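You operate a simulated robot arm through the tools that you are given. There is no shell and no other tool.

Carry out the task below with a simulated robot arm. There is one attempt and no reset: what you move stays moved.

TASK
Ladle soy sauce over the dumplings and squeeze sauce over the layer cake.
Fine: the two plates at the counter's end; one ladle, one squeeze of the bottle, none spilt; ladle and bottle go back; then slide the blue plate out to the end of the counter. Set down upright: squeeze bottle.
Where things are to end (x, y in the base frame): blue plate within 40 mm of [530, 170].

The check looks at the end state, three seconds after you hand in, the way a careful person would. Anything else that was tipped, shoved, dropped, spilled or broken makes it a failure.

THE ROBOT
A 7-joint arm with a fingered hand, fixed in place. Base frame: the origin is at the foot of the arm, x ahead of it, y to its left, z up; the work surface is at about z = 800. Readings come in mm, rad, newtons and seconds.
Its first joint turns from -2.007 to 2.007 rad. Payload 5 kg.
The TCP is the grasp point between the finger pads, 32 mm short of the fingertips. In the tool frame z runs along the fingers and y along their closing line. Largest opening 160 mm; the body of the gripper starts 89 mm behind the TCP. The gripper is a hand of 4 fingers: y runs from the thumb to the fingers, the wrist lies at [0, 0, -267] in the tool frame, and closing takes about 1.5 s.
Orientation is that of the tool frame in the base frame, as [roll, pitch, yaw] about the fixed x, y, z axes, in that order (R = Rz(yaw) Ry(pitch) Rx(roll)). With the fingers straight down and closing along the base's y, the tool's x points along the base's -x, its y along +y and its z along -z.

THE INTERFACE
- The arm moves only by the tool apply_moves. Its argument "rows" is a list of rows, each a list of 7 numbers: the turn, a rotation vector about the base's x, y, z in units of 6 degrees (1.0 is 6 degrees), then the shift along the base's x, y, z in units of 30 mm (1.0 is 30 mm), then the closure, from 0 (fully open) to 1 (shut). In form: [[wx, wy, wz, x, y, z, jaw], ...]. A call has 1 to 20 rows; each row shifts and turns the commanded pose from where the row before left it. A call with a number of a shift or a turn outside -1 to 1 is refused whole. Rows are played at 5 a second. More than 50 mm and 0.15 rad between two rows, or a gripper value outside its range, and nothing of the call is played. A pose out of reach is approached as far as the arm can. The call stops where the force on the tool passes 40 N (or 10 N more than at its start, if that is more) or the arm is blocked; 0.2 s more then pass. The fingers move at their own pace (about 45 mm/s each) and stop on an object; they squeeze with about 21 N. The grip force told is the motor's: it shows also when the fingers shut on nothing. Time passes only in rows, and 0.2 s behind the last, so rows that do not move let the fingers close. It gives the time, the measured TCP pose, the force on the tool (base axes), the opening and the grip force at its end, in the units of the frame above (readings bear some noise), with the torque about the TCP (base axes, N m) and any sound that the robot's microphone picked up.
- Cameras (640 x 400 px; columns grow to the right, rows downward): "scene" is fixed at [49, -650.6, 1524.7]; the picture's right is [0.76, -0.65, 0.00], its down [-0.21, -0.25, -0.94] and it looks along [0.61, 0.72, -0.33] (base axes); focal length 357 px, centre (320, 200). "wrist" rides on the gripper at [80, -4, -114] in the tool frame; the picture's right is [0.05, 1.00, 0.00], its down [-0.82, 0.04, -0.58] and it looks along [-0.58, 0.03, 0.82] (tool axes); focal length 265 px, centre (320, 200). There is no depth. A picture from a camera that has moved, and an enlarged one, comes with that camera's place and axes in the base frame and with its lens.
- camera(camera): a new picture of that camera. It takes no simulated time.
- move_column(by): slides the trunk up (or, below 0, down) by that many mm; the arm rides with it, the base frame stays. It gives what a move gives, with no picture.
- preshape(shape): the hand has 4 fingers and takes this shape, open, in about a second: jaw (thumb against the fingers, like two jaws); tri (thumb and two fingers); tip (a fingertip pinch); poke (one finger out to press); point (the index stretched); flat (the hand flat); cup (the hand cupped); fist (a fist). The gripper value then closes the fingers along that shape, each until it touches; the sizes above hold for jaw. It gives what a move gives, with no picture.
- zoom(camera, box): a new picture of the part [left, top, right, bottom] of that camera's present view, enlarged. It takes no simulated time.
- sign_off(): hands the job in; it is judged then, once.

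Places have to be worked out from the pictures, the camera data and where the tool is seen. Open the gripper and draw the arm clear of the work before you hand the job in, unless the task says otherwise.

The tools are called after "Request:" by a JSON object that holds its "api" and its "payload". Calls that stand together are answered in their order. apply_moves: Moves the arm, as the interface text tells. Its arguments: {"type":"object","properties":{"rows":{"type":"array","items":{"type":"array","items":{"type":"number"}}}},"required":["rows"]} The other tools are called the same way: move_column (by) slides the trunk up or down; preshape (shape) gives the hand a shape; camera (camera) takes a picture; zoom (camera, box) takes an enlarged picture of a part of a camera's view; sign_off () hands the job in.

At the start:

```text
t: 0.0
position: [670.0, 233.1, 1449.1]
tool_rot: [3.141, 0.0, -3.142]
force: [-1.1, 0.2, 0.2]
wrist_torque: [-0.03, 0.01, -0.01]
gripper_width: 159.7
grip_force: 0.2
shape: jaw
trunk travel left (down, up): [-650.0, 340.0]
```

scene: 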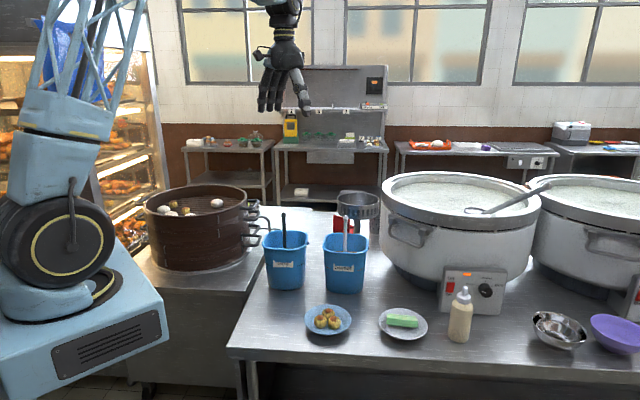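
wrist: 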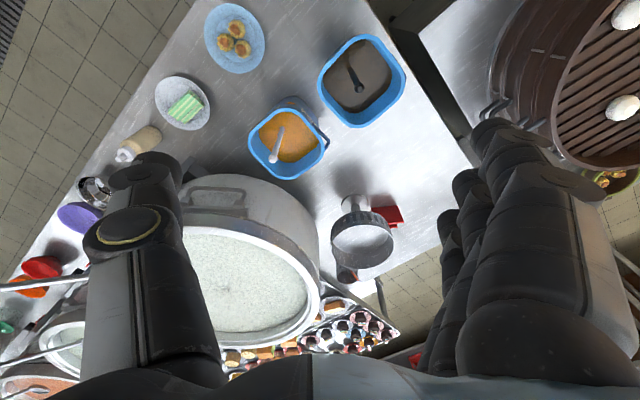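

I start by looking closer at the counter with the plates, the buckets and the bottle.

Request:
{"api": "zoom", "payload": {"camera": "scene", "box": [220, 190, 380, 360]}}

Request:
{"api": "zoom", "payload": {"camera": "scene", "box": [360, 250, 520, 360]}}

Request:
{"api": "zoom", "payload": {"camera": "wrist", "box": [60, 0, 440, 240]}}

```text
2.35 times, centred on (300, 275) of scene
camera zoom: at [49.0, -650.6, 1524.7], right [0.76, -0.65, 0.0], down [-0.21, -0.25, -0.94], along [0.61, 0.72, -0.33], focal length 841 px, centre (367, 24)
```

zoom: 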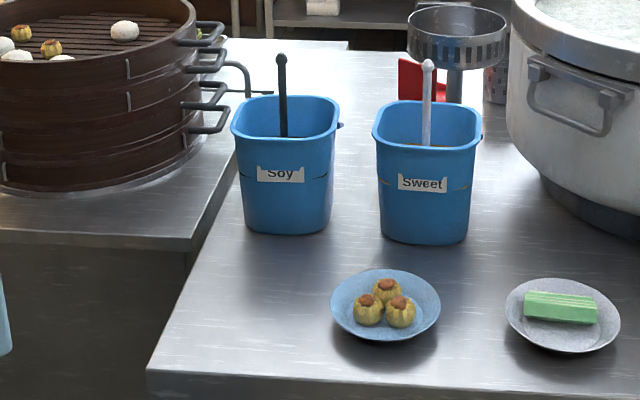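

```text
3.64 times, centred on (440, 305) of scene
camera zoom: at [49.0, -650.6, 1524.7], right [0.76, -0.65, 0.0], down [-0.21, -0.25, -0.94], along [0.61, 0.72, -0.33], focal length 1300 px, centre (-116, -182)
```

zoom: 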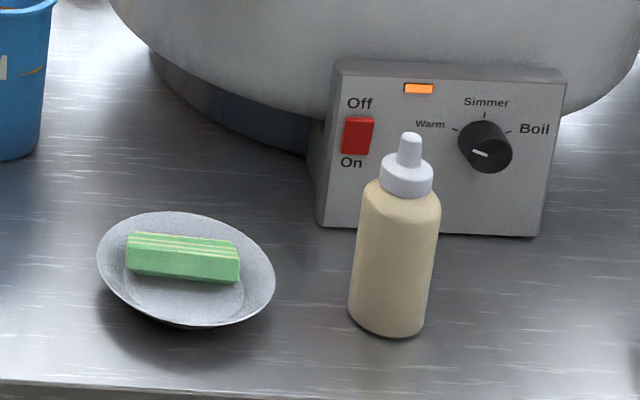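

```text
1.67 times, centred on (250, 120) of wrist
camera zoom: at [589.1, 228.8, 1562.4], right [-0.05, 1.0, 0.0], down [0.82, 0.04, 0.58], along [0.58, 0.03, -0.82], focal length 442 px, centre (437, 333)
```

zoom: 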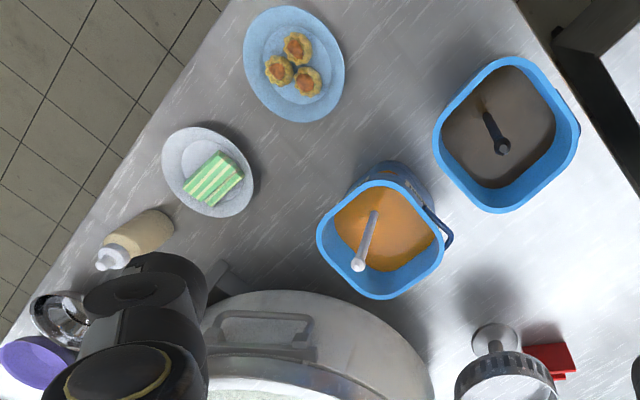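

The handles stick out of the buckets; the soy ladle's knob comes out near (692, 302, 1077). I enlarge the buckets more to see how the ladle sits and which way its bowl points.

Request:
{"api": "zoom", "payload": {"camera": "wrist", "box": [310, 25, 420, 135]}}

Request:
{"api": "zoom", "payload": {"camera": "scene", "box": [255, 200, 345, 300]}}

Request:
{"api": "zoom", "payload": {"camera": "wrist", "box": [190, 0, 300, 80]}}

```text
3.64 times, centred on (365, 80) of wrist
camera zoom: at [589.1, 228.8, 1562.4], right [-0.05, 1.0, 0.0], down [0.82, 0.04, 0.58], along [0.58, 0.03, -0.82], focal length 965 px, centre (156, 636)
```

zoom: 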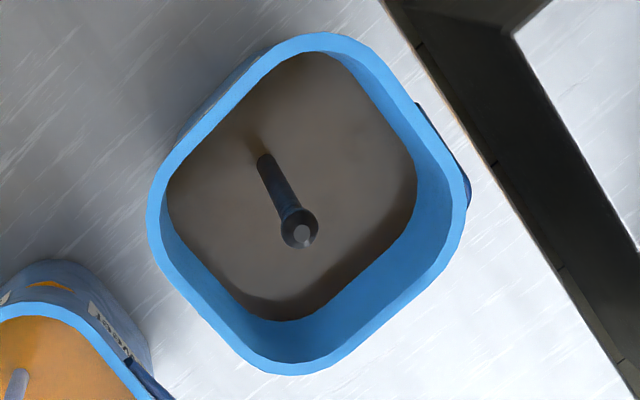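

```text
4.00 times, centred on (300, 250) of scene
camera zoom: at [49.0, -650.6, 1524.7], right [0.76, -0.65, 0.0], down [-0.21, -0.25, -0.94], along [0.61, 0.72, -0.33], focal length 1430 px, centre (400, 0)
```

zoom: 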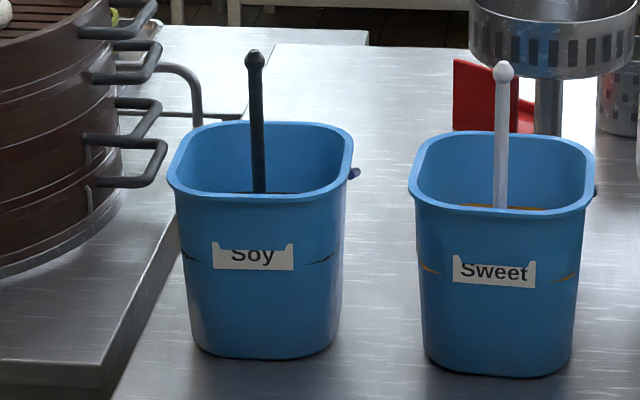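

```text
5.00 times, centred on (245, 40) of wrist
camera zoom: at [589.1, 228.8, 1562.4], right [-0.05, 1.0, 0.0], down [0.82, 0.04, 0.58], along [0.58, 0.03, -0.82], focal length 1327 px, centre (695, 1000)
```

zoom: 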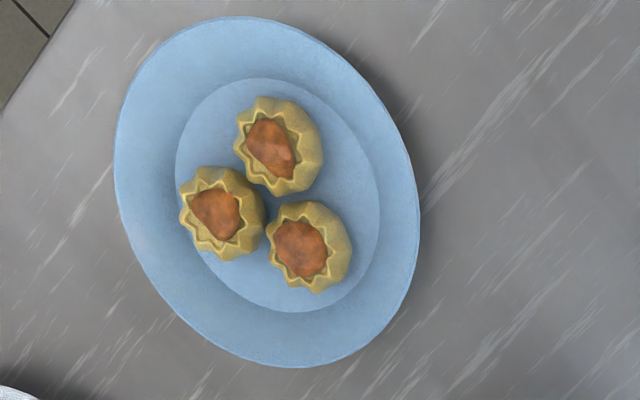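

The soy ladle stands almost vertical, with its knob about 95 mm above the rim (rim z≈983). I tilt the hand forward (about 36° below horizontal, yawed 24°) while backing off in free air, to see whether the arm takes this posture.

Request:
{"api": "apply_moves", "payload": {"rows": [[0, -1, 0, -0.45, 0, -0.6, 0], [0, -1, 0, -0.45, 0, -0.6, 0], [0, -1, 0, -0.45, 0, -0.6, 0], [0, -1, 0, -0.45, 0, -0.6, 0], [0, -1, 0, -0.45, 0, -0.6, 0], [0, -1, 0, -0.45, 0, -0.6, 0], [0, -1, 0, -0.45, 0, -0.6, 0], [0, -1, 0, -0.45, 0, -0.6, 0], [0, -1, 0, -0.45, 0, -0.6, 0], [0, 0, 1, 0, 0, -0.3, 0], [0, 0, 1, 0, 0, -0.3, 0], [0, 0, 1, 0, 0, -0.3, 0], [0, 0, 1, 0, 0, -0.3, 0]]}}

```text
t: 2.8
position: [554.5, 254.5, 1249.7]
tool_rot: [-3.121, 0.924, -2.722]
force: [2.6, -5.2, 0.4]
wrist_torque: [0.28, 0.19, 0.4]
gripper_width: 160.1
grip_force: 0.0
shape: jaw
out of reach, approached as far as the arm can: row 12, 13
trunk travel left (down, up): [-650.0, 340.0]
```

The orientation was reached, but the last rows were near a limit (too close in). I look at the posture.

Request:
{"api": "camera", "payload": {"camera": "scene"}}

Request:
{"api": "camera", "payload": {"camera": "wrist"}}

```text
taken
```

scene: 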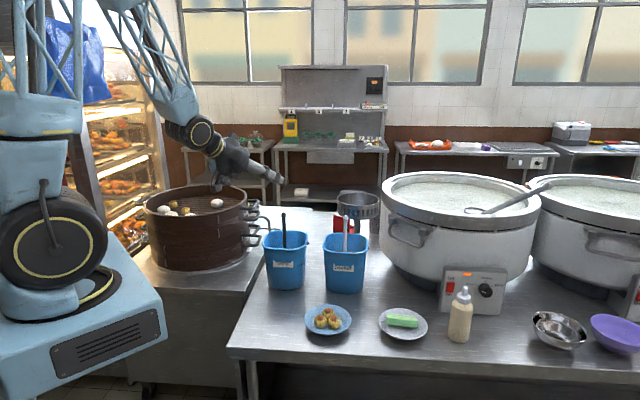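

```text
taken
camera wrist: at [425.4, 195.0, 1253.2], right [-0.42, 0.91, -0.05], down [0.01, 0.06, 1.0], along [0.91, 0.42, -0.03], focal length 265 px, centre (320, 200)
```

wrist: 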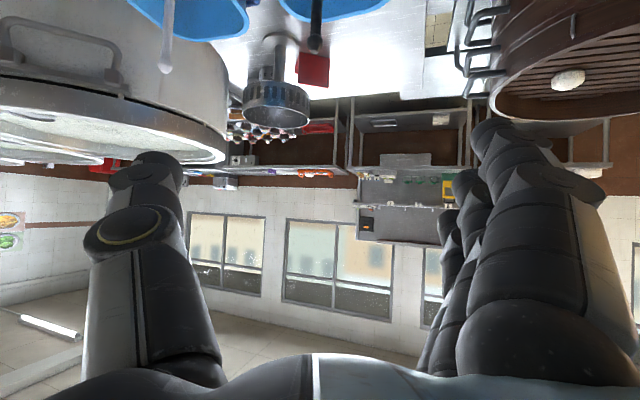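

The wrist's minimum radius is around 390 mm, which leaves room for the grasp. I lower to a pre-grasp pose about 130 mm short of the handle and look.

Request:
{"api": "apply_moves", "payload": {"rows": [[0, 0, 0, 0.1, 0, -0.9, 0], [0, 0, 0, 0.1, 0, -0.9, 0], [0, 0, 0, 0.1, 0, -0.9, 0], [0, 0, 0, 0.1, 0, -0.9, 0], [0, 0, 0, 0.1, 0, -0.9, 0], [0, 0, 0, 0.1, 0, -0.9, 0], [0, 0, 0, 0.1, 0, -0.9, 0]]}}

Request:
{"api": "camera", "payload": {"camera": "wrist"}}

Request:
{"api": "camera", "payload": {"camera": "scene"}}

```text
t: 4.4
position: [587.6, 241.6, 1066.1]
tool_rot: [3.141, 0.942, -2.724]
force: [-0.6, -0.6, -0.1]
wrist_torque: [-0.02, -0.02, 0.02]
gripper_width: 160.0
grip_force: 0.0
shape: jaw
out of reach, approached as far as the arm can: row 1
trunk travel left (down, up): [-650.0, 340.0]
```

```text
taken
camera wrist: at [462.0, 180.5, 1066.9], right [-0.43, 0.9, -0.04], down [-0.01, 0.04, 1.0], along [0.9, 0.43, -0.01], focal length 265 px, centre (320, 200)
```

wrist: 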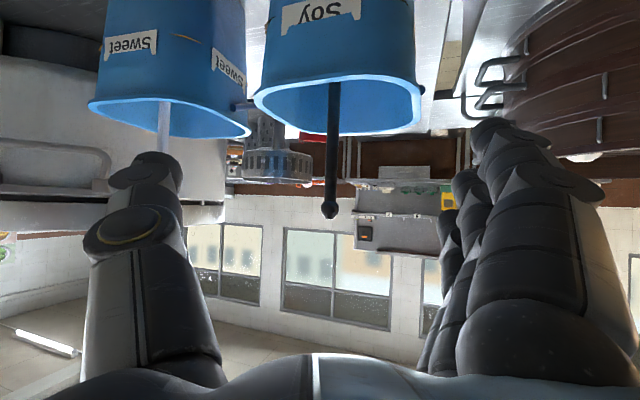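

```text
taken
```

scene: 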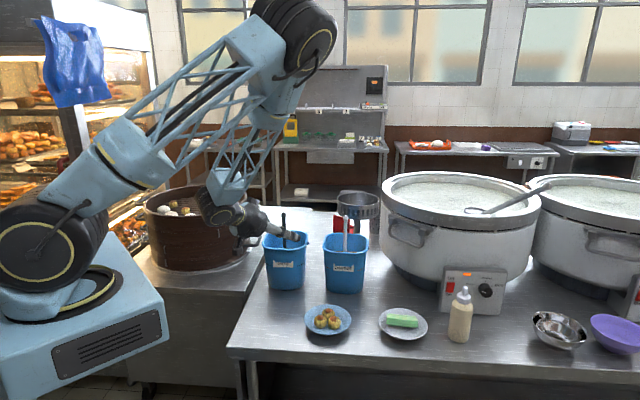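

The rod is where estimated (about (692, 301), vertical); it lies 119 mm ahead and 12 mm left of the TCP. I advance straight onto it with the hand open.

Request:
{"api": "apply_moves", "payload": {"rows": [[0, 0, 0, 0.7, 0.4, -0.1, 0], [0, 0, 0, 0.7, 0.4, -0.1, 0], [0, 0, 0, 0.7, 0.4, -0.1, 0], [0, 0, 0, 0.7, 0.4, -0.1, 0], [0, 0, 0, 0.68, 0.4, -0.1, 0], [0, 0, 0, 0, 0, 0, 0]]}}

Request:
{"api": "camera", "payload": {"camera": "wrist"}}

Request:
{"api": "zoom", "payload": {"camera": "scene", "box": [200, 170, 360, 290]}}

```text
t: 5.8
position: [691.2, 303.9, 1047.8]
tool_rot: [-3.14, 0.943, -2.724]
force: [-0.1, 0.7, 0.5]
wrist_torque: [0.02, 0.04, 0.0]
gripper_width: 160.1
grip_force: 0.2
shape: jaw
trunk travel left (down, up): [-650.0, 340.0]
```

```text
taken
camera wrist: at [564.3, 241.8, 1048.8], right [-0.43, 0.9, -0.04], down [-0.01, 0.04, 1.0], along [0.9, 0.43, -0.01], focal length 265 px, centre (320, 200)
```

wrist: 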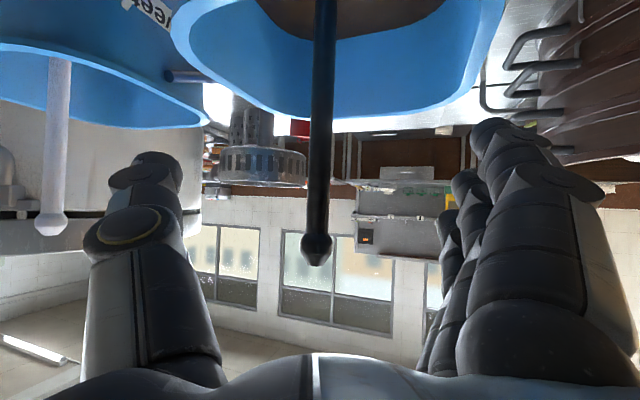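

```text
3.33 times, centred on (280, 230) of scene
camera zoom: at [49.0, -650.6, 1524.7], right [0.76, -0.65, 0.0], down [-0.21, -0.25, -0.94], along [0.61, 0.72, -0.33], focal length 1191 px, centre (453, 100)
```

zoom: 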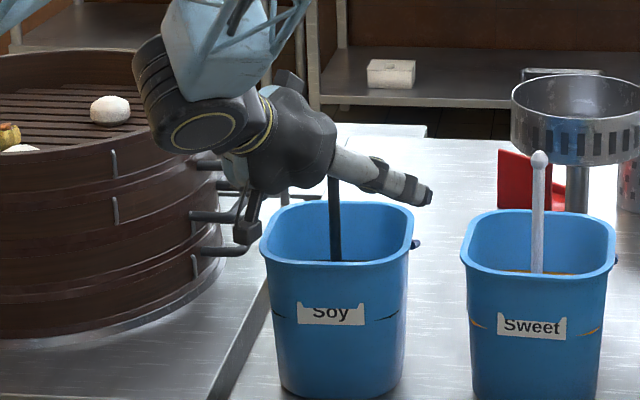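

The rod is centred between the thumb and fingers. Now I close the hand on it.

Request:
{"api": "apply_moves", "payload": {"rows": [[0, 0, 0, 0, 0, 0, 1], [0, 0, 0, 0, 0, 0, 1], [0, 0, 0, 0, 0, 0, 1], [0, 0, 0, 0, 0, 0, 1], [0, 0, 0, 0, 0, 0, 1], [0, 0, 0, 0, 0, 0, 1], [0, 0, 0, 0, 0, 0, 1], [0, 0, 0, 0, 0, 0, 1], [0, 0, 0, 0, 0, 0, 1], [0, 0, 0, 0, 0, 0, 1], [0, 0, 0, 0, 0, 0, 1]]}}

Request:
{"api": "camera", "payload": {"camera": "wrist"}}

```text
t: 8.2
position: [690.4, 303.4, 1046.7]
tool_rot: [3.14, 0.941, -2.722]
force: [0.1, -0.2, -0.7]
wrist_torque: [0.04, 0.07, 0.01]
gripper_width: 0.4
grip_force: 21.0
shape: jaw
trunk travel left (down, up): [-650.0, 340.0]
```

```text
taken
camera wrist: at [564.1, 241.7, 1048.8], right [-0.43, 0.9, -0.04], down [-0.01, 0.04, 1.0], along [0.9, 0.43, -0.01], focal length 265 px, centre (320, 200)
```

wrist: 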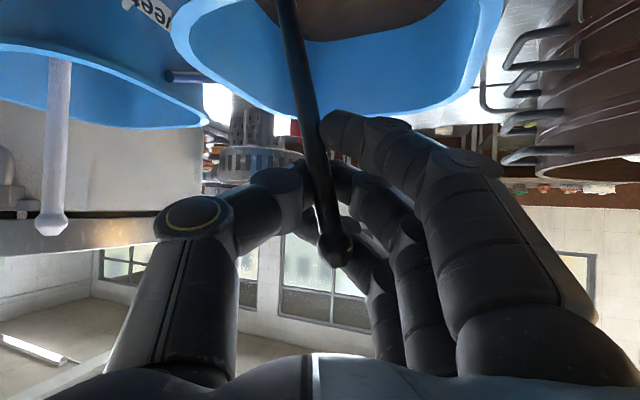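

The hand shut without pinching the rod (width 0.4 mm): the rod looks nearer the palm than the pads. I look closer before correcting.

Request:
{"api": "zoom", "payload": {"camera": "wrist", "box": [220, 80, 460, 290]}}

Request:
{"api": "zoom", "payload": {"camera": "scene", "box": [230, 180, 330, 260]}}

```text
1.90 times, centred on (340, 185) of wrist
camera zoom: at [564.1, 241.7, 1048.8], right [-0.43, 0.9, -0.04], down [-0.01, 0.04, 1.0], along [0.9, 0.43, -0.01], focal length 506 px, centre (282, 229)
```

zoom: 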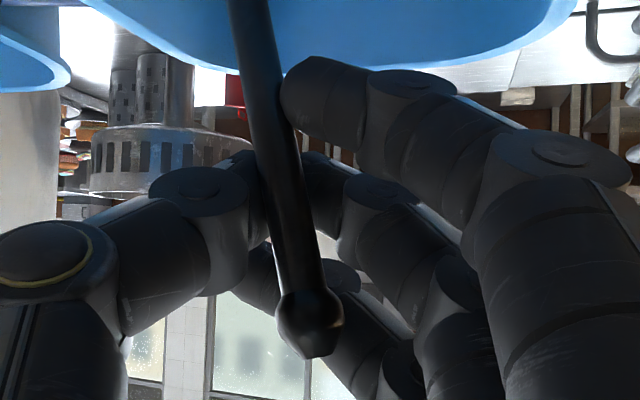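

```text
5.00 times, centred on (280, 220) of scene
camera zoom: at [49.0, -650.6, 1524.7], right [0.76, -0.65, 0.0], down [-0.21, -0.25, -0.94], along [0.61, 0.72, -0.33], focal length 1787 px, centre (520, 100)
```

zoom: 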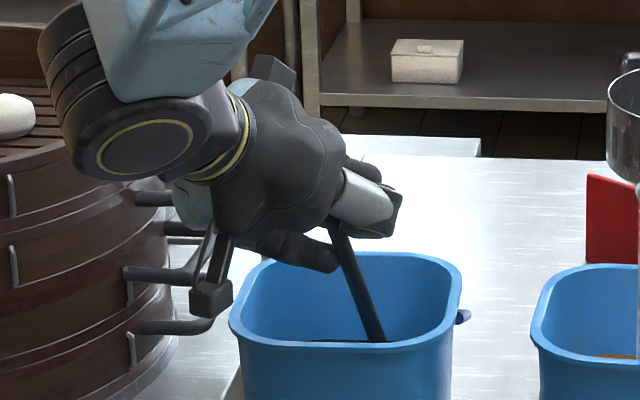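

The rod is caged palm-side of the fingertip contact, not pinched. I open, let the ladle settle, and look again.

Request:
{"api": "apply_moves", "payload": {"rows": [[0, 0, 0, 0, 0, 0, 0], [0, 0, 0, 0, 0, 0, 0], [0, 0, 0, 0, 0, 0, 0], [0, 0, 0, 0, 0, 0, 0], [0, 0, 0, 0, 0, 0, 0], [0, 0, 0, 0, 0, 0, 0], [0, 0, 0, 0, 0, 0, 0], [0, 0, 0, 0, 0, 0, 0], [0, 0, 0, 0, 0, 0, 0], [0, 0, 0, 0, 0, 0, 0]]}}

Request:
{"api": "camera", "payload": {"camera": "wrist"}}

Request:
{"api": "zoom", "payload": {"camera": "scene", "box": [230, 180, 330, 260]}}

```text
t: 10.4
position: [690.6, 303.2, 1047.0]
tool_rot: [3.141, 0.942, -2.723]
force: [-0.3, 0.0, 0.3]
wrist_torque: [0.01, 0.01, -0.01]
gripper_width: 160.0
grip_force: 0.0
shape: jaw
trunk travel left (down, up): [-650.0, 340.0]
```

```text
taken
camera wrist: at [564.2, 241.7, 1048.9], right [-0.43, 0.9, -0.04], down [-0.01, 0.04, 1.0], along [0.9, 0.43, -0.01], focal length 265 px, centre (320, 200)
```

wrist: 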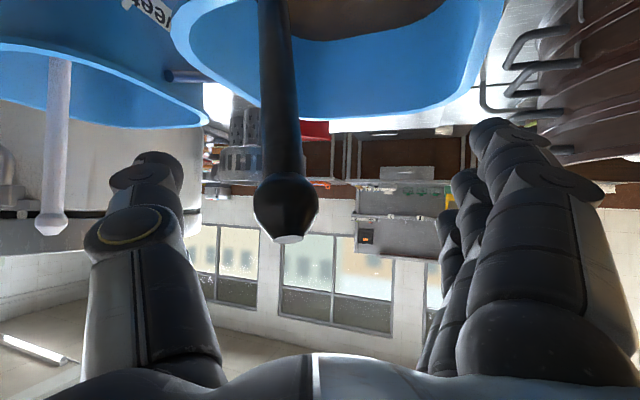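

```text
5.00 times, centred on (280, 220) of scene
camera zoom: at [49.0, -650.6, 1524.7], right [0.76, -0.65, 0.0], down [-0.21, -0.25, -0.94], along [0.61, 0.72, -0.33], focal length 1787 px, centre (520, 100)
```

zoom: 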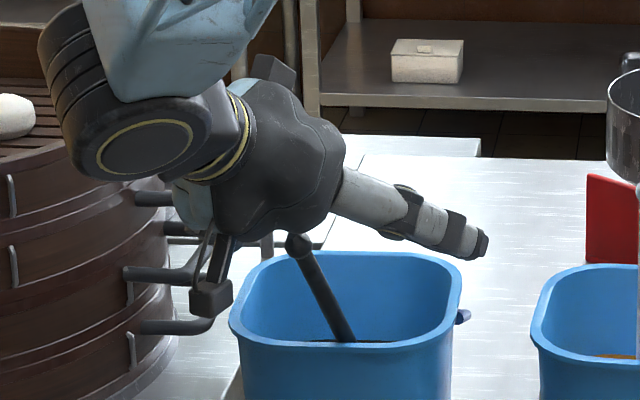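

The ladle now leans toward the base, knob around (631, 263, 1050), between the open fingers. I back the hand straight out, keeping it open, to see the new lean.

Request:
{"api": "apply_moves", "payload": {"rows": [[0, 0, 0, -0.76, -0.34, 0, 0], [0, 0, 0, -0.76, -0.34, 0, 0], [0, 0, 0, -0.76, -0.34, 0, 0], [0, 0, 0, -0.76, -0.34, 0, 0]]}}

Request:
{"api": "camera", "payload": {"camera": "wrist"}}

Request:
{"api": "zoom", "payload": {"camera": "scene", "box": [230, 180, 330, 260]}}

```text
t: 11.4
position: [600.9, 265.8, 1047.5]
tool_rot: [3.141, 0.943, -2.723]
force: [0.6, 1.1, -0.5]
wrist_torque: [-0.01, 0.02, 0.03]
gripper_width: 160.1
grip_force: 0.1
shape: jaw
trunk travel left (down, up): [-650.0, 340.0]
```

```text
taken
camera wrist: at [473.4, 204.3, 1050.1], right [-0.43, 0.9, -0.04], down [-0.01, 0.04, 1.0], along [0.9, 0.43, -0.01], focal length 265 px, centre (320, 200)
```

wrist: 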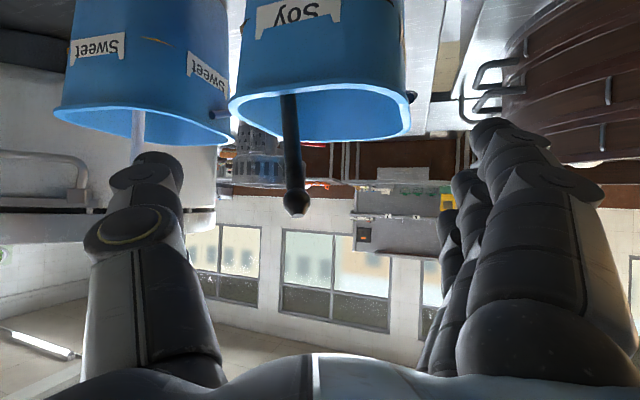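

```text
5.00 times, centred on (280, 220) of scene
camera zoom: at [49.0, -650.6, 1524.7], right [0.76, -0.65, 0.0], down [-0.21, -0.25, -0.94], along [0.61, 0.72, -0.33], focal length 1787 px, centre (520, 100)
```

zoom: 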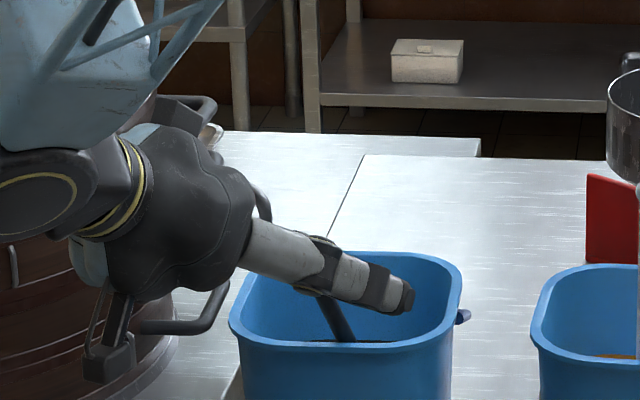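

The ladle leans about 25° toward the base (knob ≈(628, 262, 1050)), and thin things get pinched near the fingertips, about 20 mm beyond the TCP. I will instead approach from the right heading +y with the hand nearly level, so the row of fingers lies along the rod. First up and around in free air.

Request:
{"api": "apply_moves", "payload": {"rows": [[0, 0, 0, -0.3, -0.1, 0.9, 0], [0, 0, 0, -0.2, -0.1, 0.9, 0], [0, 0, 0, 0, 0, 0.9, 0], [0, 0, 0, 0, 0, 0.9, 0], [0, 0, 0, 0, 0, 0.9, 0], [0, 0, 1, 0.2, -0.67, 0, 0], [0, 0, 1, 0.2, -0.67, 0, 0], [0, 0, 1, 0.2, -0.67, 0, 0], [0, 0, 1, 0.2, -0.67, 0, 0], [0, 0, 1, 0.2, -0.67, 0, 0], [0, 0, 1, 0.2, -0.67, 0, 0], [0, 0, 1, 0.2, -0.67, 0, 0], [0, 0, 1, 0.2, -0.67, 0, 0], [0, 0, 1, 0.2, -0.67, 0, 0], [0, 0, 1, 0.2, -0.67, 0, 0]]}}

Request:
{"api": "camera", "payload": {"camera": "scene"}}

```text
t: 14.6
position: [645.3, 55.0, 1184.8]
tool_rot: [-3.139, 0.942, -1.673]
force: [-0.2, -0.2, -0.1]
wrist_torque: [-0.01, -0.01, 0.03]
gripper_width: 160.3
grip_force: 0.1
shape: jaw
trunk travel left (down, up): [-650.0, 340.0]
```

```text
taken
```

scene: 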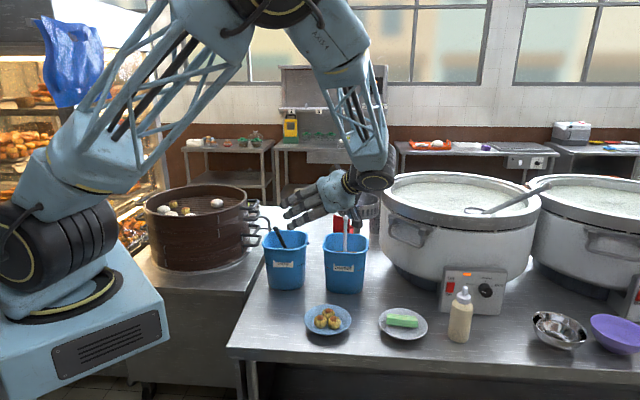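

The posture works and the ladle is now fully visible. I zoom in to measure it, and take the wrist view.

Request:
{"api": "zoom", "payload": {"camera": "scene", "box": [250, 210, 350, 290]}}

Request:
{"api": "camera", "payload": {"camera": "wrist"}}

```text
5.00 times, centred on (300, 250) of scene
camera zoom: at [49.0, -650.6, 1524.7], right [0.76, -0.65, 0.0], down [-0.21, -0.25, -0.94], along [0.61, 0.72, -0.33], focal length 1787 px, centre (420, -50)
```

zoom: 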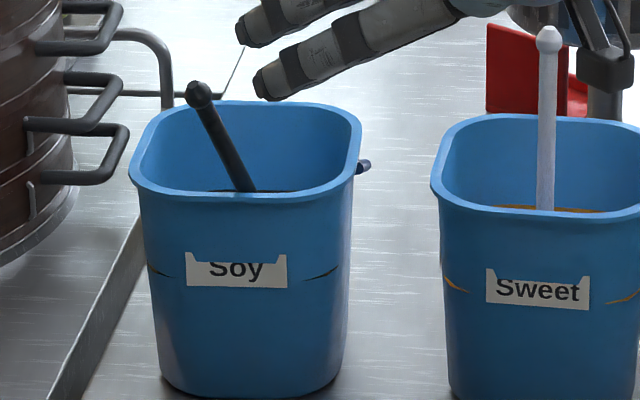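

```text
taken
camera wrist: at [635.0, -83.6, 1186.8], right [-1.0, 0.07, -0.04], down [-0.04, 0.02, 1.0], along [0.07, 1.0, -0.01], focal length 265 px, centre (320, 200)
```

wrist: 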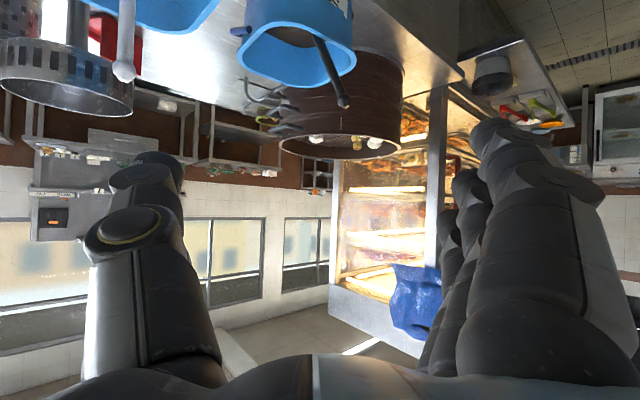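

Knob is at (634, 265, 1050), rod running down toward (676, 274, 962). I level the hand to about 6° below horizontal, lower it to just in front of the bucket, and check.

Request:
{"api": "apply_moves", "payload": {"rows": [[0.99, -0.1, 0, 0, 0.4, -0.9, 0], [0.99, -0.1, 0, 0, 0.4, -0.9, 0], [0.99, -0.1, 0, 0, 0.4, -0.9, 0], [0.99, -0.1, 0, 0, 0.4, -0.9, 0], [0.99, -0.1, 0, 0, 0.4, -0.9, 0], [-0.09, -0.8, 0, 0, 0, -0.4, 0]]}}

Request:
{"api": "camera", "payload": {"camera": "wrist"}}

Request:
{"api": "zoom", "payload": {"camera": "scene", "box": [220, 180, 380, 300]}}

```text
t: 16.0
position: [648.1, 116.0, 1035.6]
tool_rot: [-2.482, 1.435, -1.02]
force: [-0.3, -0.4, -0.1]
wrist_torque: [0.03, 0.0, 0.02]
gripper_width: 160.1
grip_force: 0.1
shape: jaw
trunk travel left (down, up): [-650.0, 340.0]
```

```text
taken
camera wrist: at [644.7, -6.6, 967.9], right [-0.99, 0.1, -0.13], down [-0.16, -0.47, 0.87], along [0.02, 0.88, 0.48], focal length 265 px, centre (320, 200)
```

wrist: 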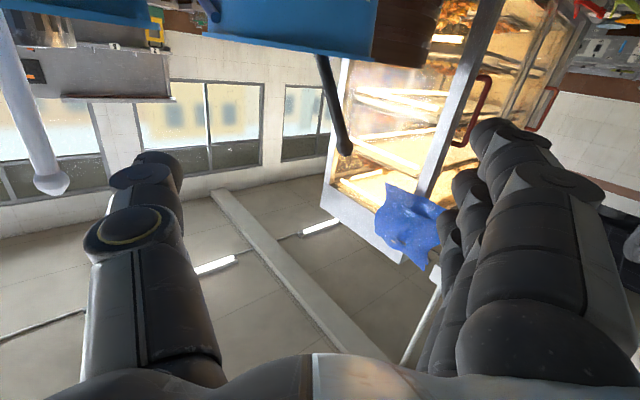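

```text
3.33 times, centred on (300, 240) of scene
camera zoom: at [49.0, -650.6, 1524.7], right [0.76, -0.65, 0.0], down [-0.21, -0.25, -0.94], along [0.61, 0.72, -0.33], focal length 1191 px, centre (387, 67)
```

zoom: 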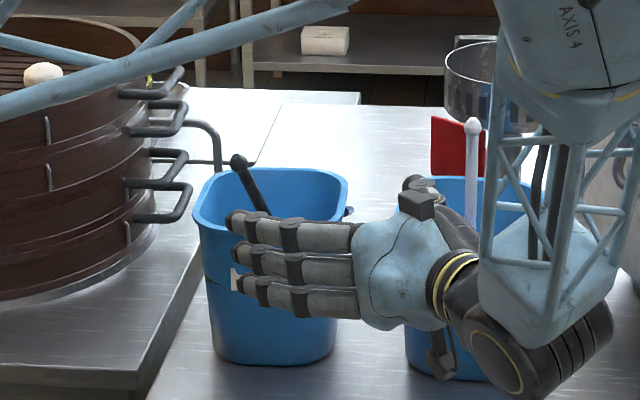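

The hand is level in front of the bucket and the knob checks out at (633, 265, 1047). I advance to put the rod about 18 mm beyond the TCP, with the hand half closed.

Request:
{"api": "apply_moves", "payload": {"rows": [[0, 0, 0, -0.05, 0.88, 0, 0.4], [0, 0, 0, -0.05, 0.88, 0, 0.4], [0, 0, 0, -0.05, 0.88, 0, 0.4], [0, 0, 0, -0.05, 0.88, 0, 0.4], [0, 0, 0, -0.05, 0.88, 0, 0.4], [0, 0, 0, 0, 0, 0, 0.4], [0, 0, 0, 0, 0, 0, 0.5]]}}

Request:
{"api": "camera", "payload": {"camera": "wrist"}}

Request:
{"api": "zoom", "payload": {"camera": "scene", "box": [220, 180, 380, 300]}}

```text
t: 17.6
position: [636.5, 249.6, 1035.6]
tool_rot: [-2.489, 1.436, -1.026]
force: [-1.0, 0.0, -0.3]
wrist_torque: [-0.01, 0.02, 0.0]
gripper_width: 81.1
grip_force: 0.1
shape: jaw
trunk travel left (down, up): [-650.0, 340.0]
```

```text
taken
camera wrist: at [633.5, 127.3, 967.5], right [-0.99, 0.1, -0.13], down [-0.16, -0.47, 0.87], along [0.02, 0.88, 0.48], focal length 265 px, centre (320, 200)
```

wrist: 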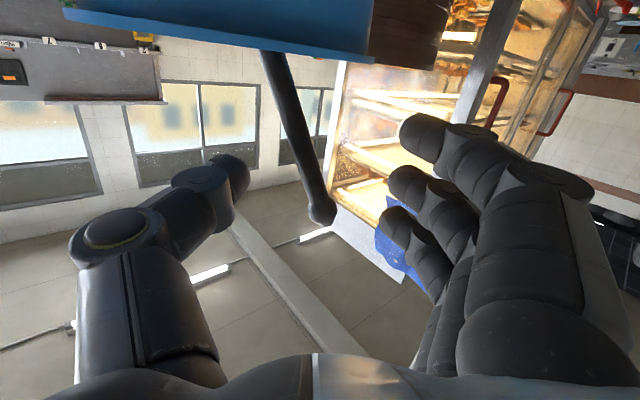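

```text
3.33 times, centred on (300, 240) of scene
camera zoom: at [49.0, -650.6, 1524.7], right [0.76, -0.65, 0.0], down [-0.21, -0.25, -0.94], along [0.61, 0.72, -0.33], focal length 1191 px, centre (387, 67)
```

zoom: 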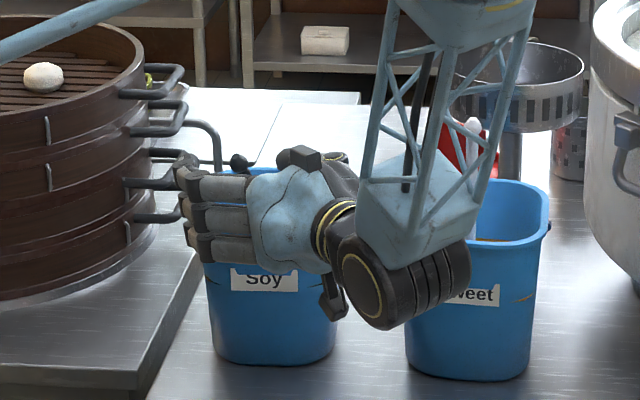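

The rod sits between thumb and fingertips at the right depth (knob about 150 mm from the camera). I lower 6 mm and close.

Request:
{"api": "apply_moves", "payload": {"rows": [[0, 0, 0, 0.08, 0.05, -0.2, 0.6], [0, 0, 0, 0, 0, 0, 0.8], [0, 0, 0, 0, 0, 0, 1], [0, 0, 0, 0, 0, 0, 1], [0, 0, 0, 0, 0, 0, 1], [0, 0, 0, 0, 0, 0, 1], [0, 0, 0, 0, 0, 0, 1], [0, 0, 0, 0, 0, 0, 1]]}}

Request:
{"api": "camera", "payload": {"camera": "wrist"}}

Request:
{"api": "zoom", "payload": {"camera": "scene", "box": [220, 180, 380, 300]}}

```text
t: 19.4
position: [640.5, 250.6, 1029.6]
tool_rot: [-2.49, 1.435, -1.027]
force: [1.7, -0.3, 1.1]
wrist_torque: [0.01, -0.1, -0.02]
gripper_width: 7.9
grip_force: 21.5
shape: jaw
trunk travel left (down, up): [-650.0, 340.0]
```

```text
taken
camera wrist: at [636.8, 127.8, 960.9], right [-0.99, 0.1, -0.13], down [-0.16, -0.47, 0.87], along [0.02, 0.88, 0.48], focal length 265 px, centre (320, 200)
```

wrist: 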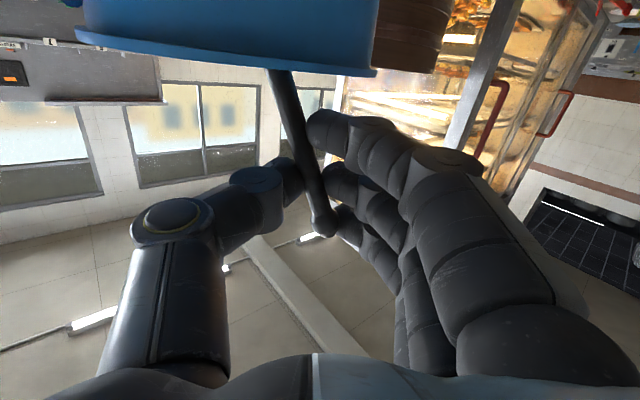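

```text
3.33 times, centred on (300, 240) of scene
camera zoom: at [49.0, -650.6, 1524.7], right [0.76, -0.65, 0.0], down [-0.21, -0.25, -0.94], along [0.61, 0.72, -0.33], focal length 1191 px, centre (387, 67)
```

zoom: 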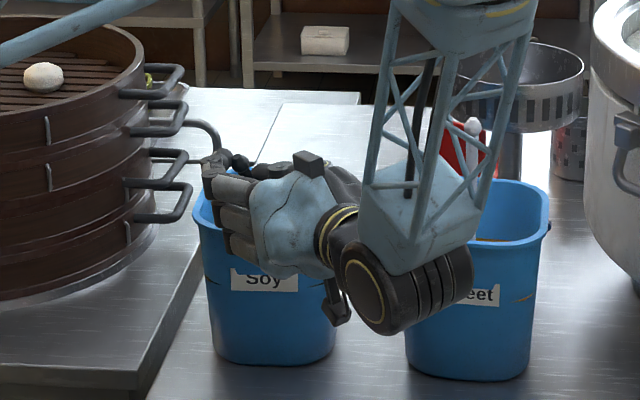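

Gripped (7.9 mm width, 21 N). I lift gently 40 mm and check that the ladle comes along.

Request:
{"api": "apply_moves", "payload": {"rows": [[0, 0, 0, 0, 0, 0.33, 1], [0, 0, 0, 0, 0, 0.33, 1], [0, 0, 0, 0, 0, 0.33, 1], [0, 0, 0, 0, 0, 0.33, 1]]}}

Request:
{"api": "camera", "payload": {"camera": "wrist"}}

Request:
{"api": "zoom", "payload": {"camera": "scene", "box": [220, 180, 380, 300]}}

```text
t: 20.4
position: [639.4, 249.3, 1073.1]
tool_rot: [-2.493, 1.434, -1.03]
force: [0.1, -0.9, -1.2]
wrist_torque: [-0.04, 0.08, 0.01]
gripper_width: 7.6
grip_force: 21.3
shape: jaw
trunk travel left (down, up): [-650.0, 340.0]
```

```text
taken
camera wrist: at [635.4, 127.2, 1004.4], right [-0.99, 0.1, -0.13], down [-0.16, -0.47, 0.87], along [0.02, 0.88, 0.48], focal length 265 px, centre (320, 200)
```

wrist: 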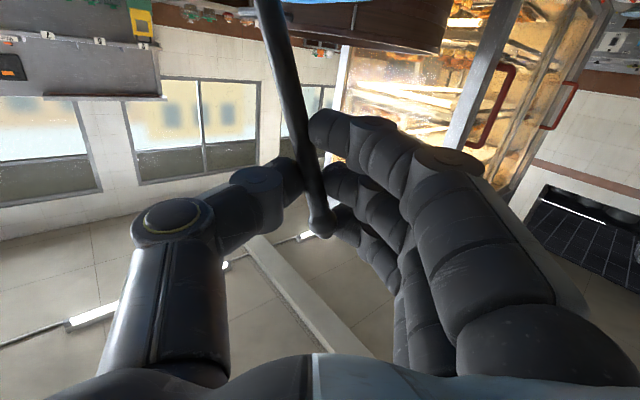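

```text
3.33 times, centred on (300, 240) of scene
camera zoom: at [49.0, -650.6, 1524.7], right [0.76, -0.65, 0.0], down [-0.21, -0.25, -0.94], along [0.61, 0.72, -0.33], focal length 1191 px, centre (387, 67)
```

zoom: 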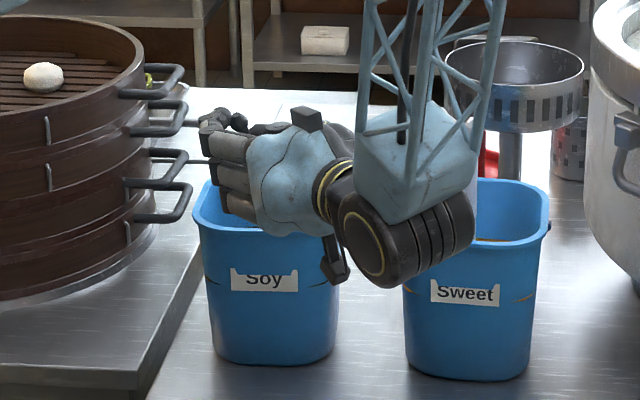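

The ladle rises with the hand. It still leans about 19°, so I turn it upright inside the bucket while moving it back toward the bucket's middle.

Request:
{"api": "apply_moves", "payload": {"rows": [[0.05, 0.53, 0, 0.15, 0.12, 0, 1], [0.05, 0.53, 0, 0.15, 0.12, 0, 1], [0.05, 0.53, 0, 0.15, 0.12, 0, 1], [0.05, 0.53, 0, 0.15, 0.12, 0, 1], [0.05, 0.53, 0, 0.15, 0.12, 0, 1], [0.05, 0.53, 0, 0.15, 0.12, 0, 1]]}}

Request:
{"api": "camera", "payload": {"camera": "wrist"}}

Request:
{"api": "camera", "payload": {"camera": "scene"}}

```text
t: 21.8
position: [669.2, 270.2, 1072.1]
tool_rot: [1.981, 1.293, -2.824]
force: [0.1, 0.5, -1.2]
wrist_torque: [-0.05, 0.0, 0.02]
gripper_width: 7.9
grip_force: 20.7
shape: jaw
trunk travel left (down, up): [-650.0, 340.0]
```

```text
taken
camera wrist: at [643.3, 149.7, 1006.0], right [-0.97, 0.1, 0.2], down [0.13, -0.5, 0.86], along [0.18, 0.86, 0.47], focal length 265 px, centre (320, 200)
```

wrist: 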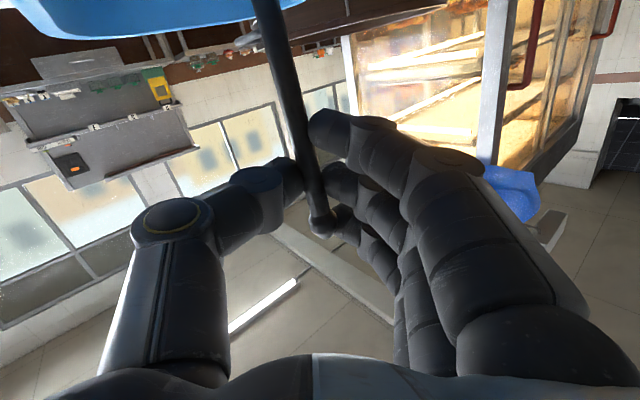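

```text
taken
```

scene: 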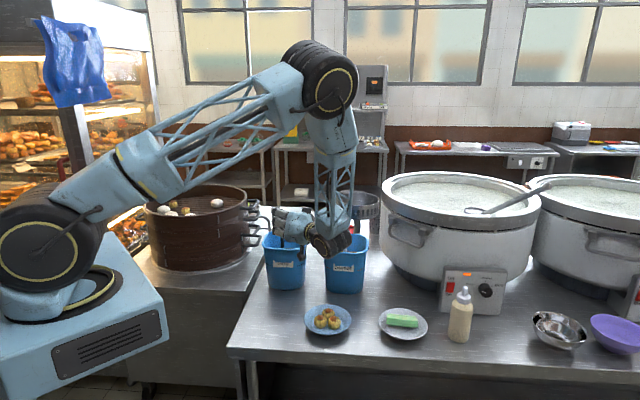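

The rod is plumb now (projected vertical matches the rod in the picture). I lift it straight up out of the bucket.

Request:
{"api": "apply_moves", "payload": {"rows": [[0, 0, 0, 0, 0.05, 0.5, 1], [0, 0, 0, 0, 0.05, 0.6, 1], [0, 0, 0, 0, 0, 0.7, 1], [0, 0, 0, 0, 0, 0.7, 1], [0, 0, 0, 0, 0, 0.7, 1], [0, 0, 0, 0, 0, 0.7, 1], [0, 0, 0, 0, 0, 0.6, 1], [0, 0, 0, 0, 0, 0.5, 1]]}}

Request:
{"api": "camera", "payload": {"camera": "wrist"}}

Request:
{"api": "zoom", "payload": {"camera": "scene", "box": [220, 150, 380, 300]}}

```text
t: 23.6
position: [668.6, 274.5, 1219.5]
tool_rot: [1.979, 1.295, -2.824]
force: [-0.9, -0.7, -1.2]
wrist_torque: [-0.08, 0.0, -0.02]
gripper_width: 7.6
grip_force: 21.4
shape: jaw
trunk travel left (down, up): [-650.0, 340.0]
```

```text
taken
camera wrist: at [642.4, 153.6, 1153.8], right [-0.97, 0.1, 0.2], down [0.13, -0.5, 0.86], along [0.18, 0.86, 0.47], focal length 265 px, centre (320, 200)
```

wrist: 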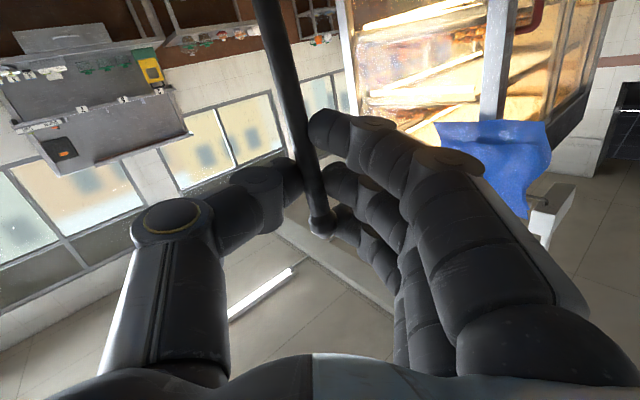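

```text
2.67 times, centred on (300, 225) of scene
camera zoom: at [49.0, -650.6, 1524.7], right [0.76, -0.65, 0.0], down [-0.21, -0.25, -0.94], along [0.61, 0.72, -0.33], focal length 953 px, centre (373, 133)
```

zoom: 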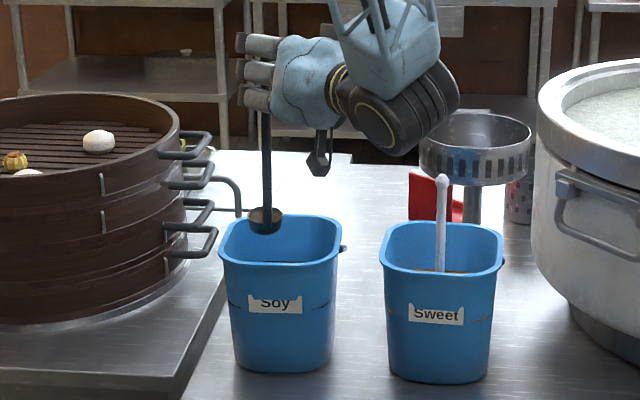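

The ladle is out, with a small bowl at about z = 1020 above the bucket. I zoom in to see its orientation and whether it drips.

Request:
{"api": "zoom", "payload": {"camera": "scene", "box": [265, 165, 315, 225]}}

```text
6.67 times, centred on (290, 195) of scene
camera zoom: at [49.0, -650.6, 1524.7], right [0.76, -0.65, 0.0], down [-0.21, -0.25, -0.94], along [0.61, 0.72, -0.33], focal length 2383 px, centre (520, 233)
```

zoom: 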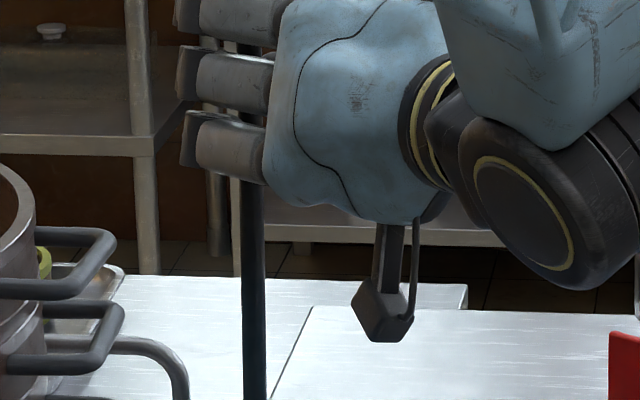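

Request:
{"api": "zoom", "payload": {"camera": "scene", "box": [265, 205, 325, 250]}}

```text
8.89 times, centred on (295, 228) of scene
camera zoom: at [49.0, -650.6, 1524.7], right [0.76, -0.65, 0.0], down [-0.21, -0.25, -0.94], along [0.61, 0.72, -0.33], focal length 3177 px, centre (542, -44)
```

zoom: 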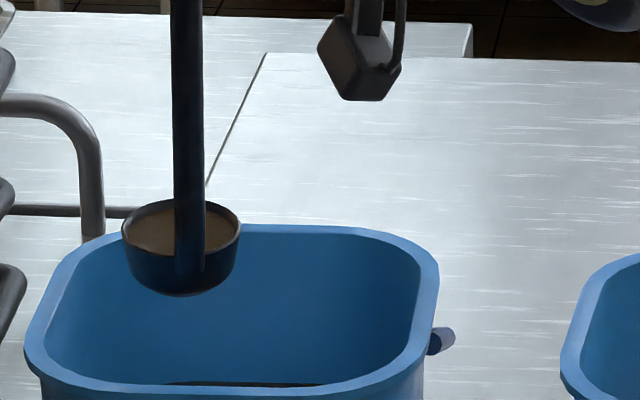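

The bowl is level and full, rod attached on its near side; bowl centre sits about (+11, +37, −205) from the TCP. The dumplings centre at about (652, 28, 830). I raise a bit and carry the ladle slowly, upright, to above the blue plate.

Request:
{"api": "apply_moves", "payload": {"rows": [[0, 0, 0, 0, 0, 0.5, 1], [0, 0, 0, 0, 0, 0.7, 1], [0, 0, 0, 0, -0.3, 0.2, 1], [0, 0, 0, -0.05, -0.6, 0, 1], [0, 0, 0, -0.05, -0.7, 0, 1], [0, 0, 0, -0.05, -0.7, 0, 1], [0, 0, 0, -0.05, -0.7, 0, 1], [0, 0, 0, -0.05, -0.7, 0, 1], [0, 0, 0, -0.05, -0.7, 0, 1], [0, 0, 0, -0.05, -0.7, 0, 1], [0, 0, 0, -0.05, -0.7, 0, 1], [0, 0, 0, -0.05, -0.7, 0, 1], [0, 0, 0, -0.05, -0.7, 0, 1], [0, 0, 0, -0.05, -0.7, 0, 1], [0, 0, 0, -0.05, -0.7, 0, 1], [0, 0, 0, -0.05, -0.5, 0, 1], [0, 0, 0, 0, -0.3, -0.2, 1]]}}

Request:
{"api": "camera", "payload": {"camera": "scene"}}

```text
t: 27.2
position: [647.1, -8.1, 1257.6]
tool_rot: [1.977, 1.296, -2.826]
force: [-0.3, 0.5, -0.2]
wrist_torque: [-0.03, -0.01, 0.04]
gripper_width: 7.6
grip_force: 21.2
shape: jaw
trunk travel left (down, up): [-650.0, 340.0]
```

```text
taken
```

scene: 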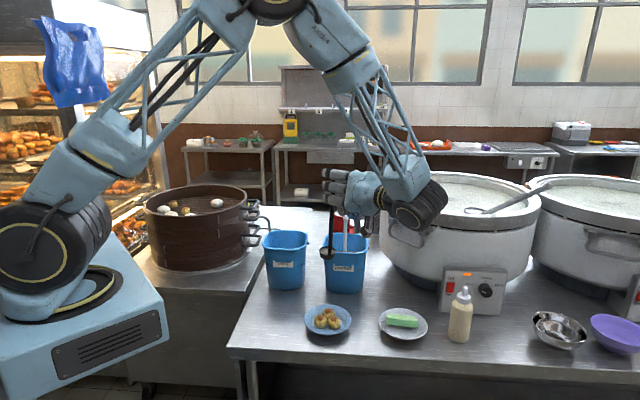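

Carried over; I check that the bowl is still full and nothing dripped, from the enlarged view.

Request:
{"api": "zoom", "payload": {"camera": "scene", "box": [300, 160, 380, 270]}}

Request:
{"api": "camera", "payload": {"camera": "wrist"}}

```text
3.64 times, centred on (340, 215) of scene
camera zoom: at [49.0, -650.6, 1524.7], right [0.76, -0.65, 0.0], down [-0.21, -0.25, -0.94], along [0.61, 0.72, -0.33], focal length 1300 px, centre (247, 146)
```

zoom: 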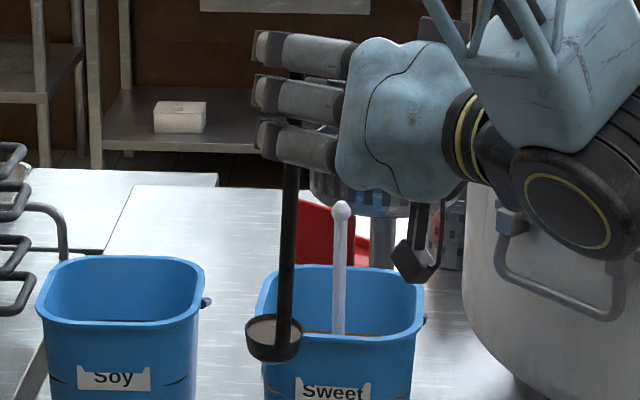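

```text
taken
camera wrist: at [621.4, -128.4, 1191.1], right [-0.97, 0.1, 0.2], down [0.13, -0.5, 0.86], along [0.18, 0.86, 0.47], focal length 265 px, centre (320, 200)
```

wrist: 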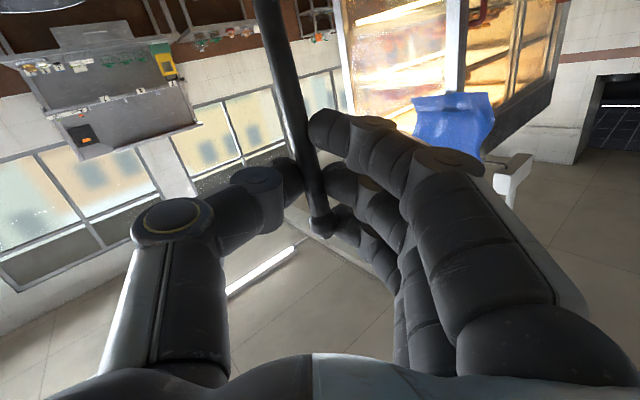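

Bowl is full; its rim centre is about (655, 34, 1055), i.e. (+8, +42, −203) from the TCP. I descend to about 115 mm above the dumplings, centring the bowl on them.

Request:
{"api": "apply_moves", "payload": {"rows": [[0, 0, 0, 0.03, -0.04, -0.5, 1], [0, 0, 0, 0.03, -0.04, -0.7, 1], [0, 0, 0, 0.03, -0.04, -0.7, 1], [0, 0, 0, 0.03, -0.04, -0.7, 1], [0, 0, 0, 0.03, -0.04, -0.6, 1], [0, 0, 0, 0, 0, -0.4, 1], [0, 0, 0, 0, 0, 0, 1]]}}

Request:
{"api": "zoom", "payload": {"camera": "scene", "box": [280, 190, 400, 350]}}

```text
t: 28.8
position: [654.9, -13.5, 1149.7]
tool_rot: [1.977, 1.296, -2.826]
force: [0.6, -0.1, -1.0]
wrist_torque: [-0.04, 0.01, -0.01]
gripper_width: 7.9
grip_force: 21.1
shape: jaw
trunk travel left (down, up): [-650.0, 340.0]
```

```text
2.50 times, centred on (340, 270) of scene
camera zoom: at [49.0, -650.6, 1524.7], right [0.76, -0.65, 0.0], down [-0.21, -0.25, -0.94], along [0.61, 0.72, -0.33], focal length 894 px, centre (270, 25)
```

zoom: 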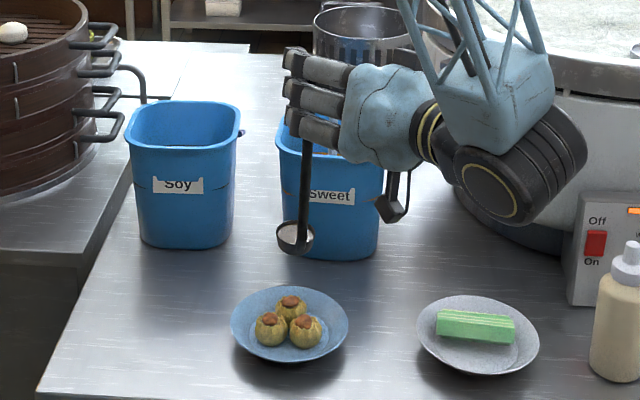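

The bowl hangs right over the dumplings (≈(663, 30, 940)). I start tipping it sideways toward −x, keeping the bowl in place while the hand swings around.

Request:
{"api": "apply_moves", "payload": {"rows": [[0, -1, 0, -0.7, -0.05, -0.07, 1], [0, -1, 0, -0.69, -0.05, -0.14, 1], [0, -1, 0, -0.68, -0.05, -0.21, 1], [0, -1, 0, -0.65, 0, -0.28, 1], [0, -1, 0, -0.62, 0, -0.35, 1], [0, -1, 0, -0.58, 0, -0.41, 1], [0, -1, 0, -0.53, 0, -0.47, 1], [0, -1, 0, -0.48, 0, -0.52, 1]]}}

Request:
{"api": "camera", "payload": {"camera": "scene"}}

Request:
{"api": "zoom", "payload": {"camera": "scene", "box": [260, 220, 400, 350]}}

```text
t: 30.6
position: [502.7, -18.9, 1074.9]
tool_rot: [-1.597, 0.988, -0.152]
force: [0.3, -0.4, -0.3]
wrist_torque: [-0.05, 0.15, -0.03]
gripper_width: 7.7
grip_force: 21.0
shape: jaw
trunk travel left (down, up): [-650.0, 340.0]
```

```text
taken
```

scene: 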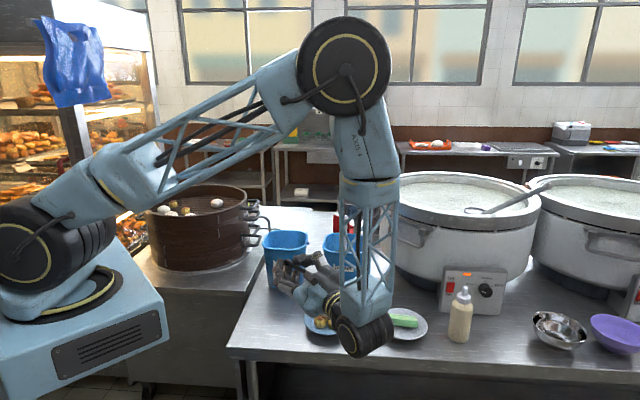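

```text
3.08 times, centred on (330, 285) of scene
camera zoom: at [49.0, -650.6, 1524.7], right [0.76, -0.65, 0.0], down [-0.21, -0.25, -0.94], along [0.61, 0.72, -0.33], focal length 1100 px, centre (289, -62)
```

zoom: 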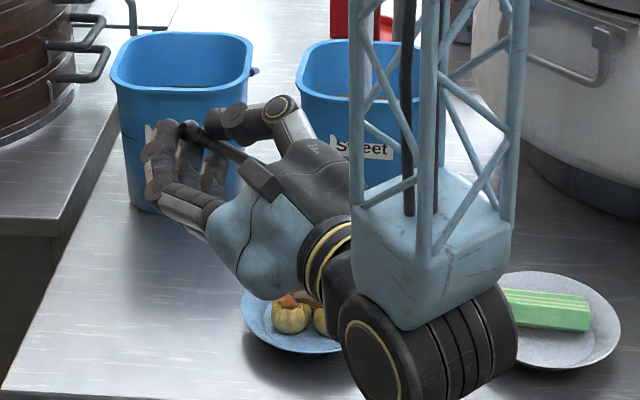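

The hand hides the bowl from the scene camera; I check with the wrist camera.

Request:
{"api": "camera", "payload": {"camera": "wrist"}}

```text
taken
camera wrist: at [535.7, -139.6, 1011.8], right [-0.8, 0.1, -0.59], down [-0.55, -0.5, 0.67], along [-0.23, 0.86, 0.45], focal length 265 px, centre (320, 200)
```

wrist: 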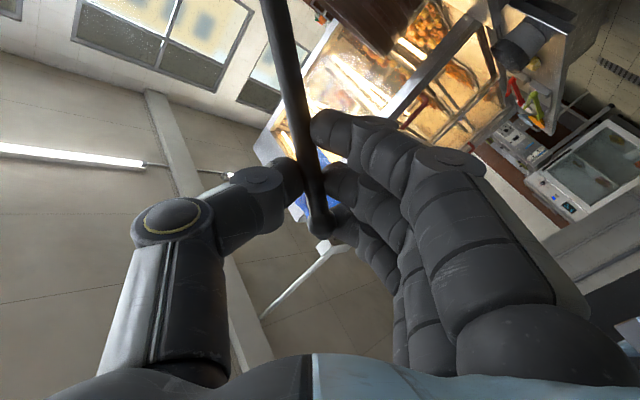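

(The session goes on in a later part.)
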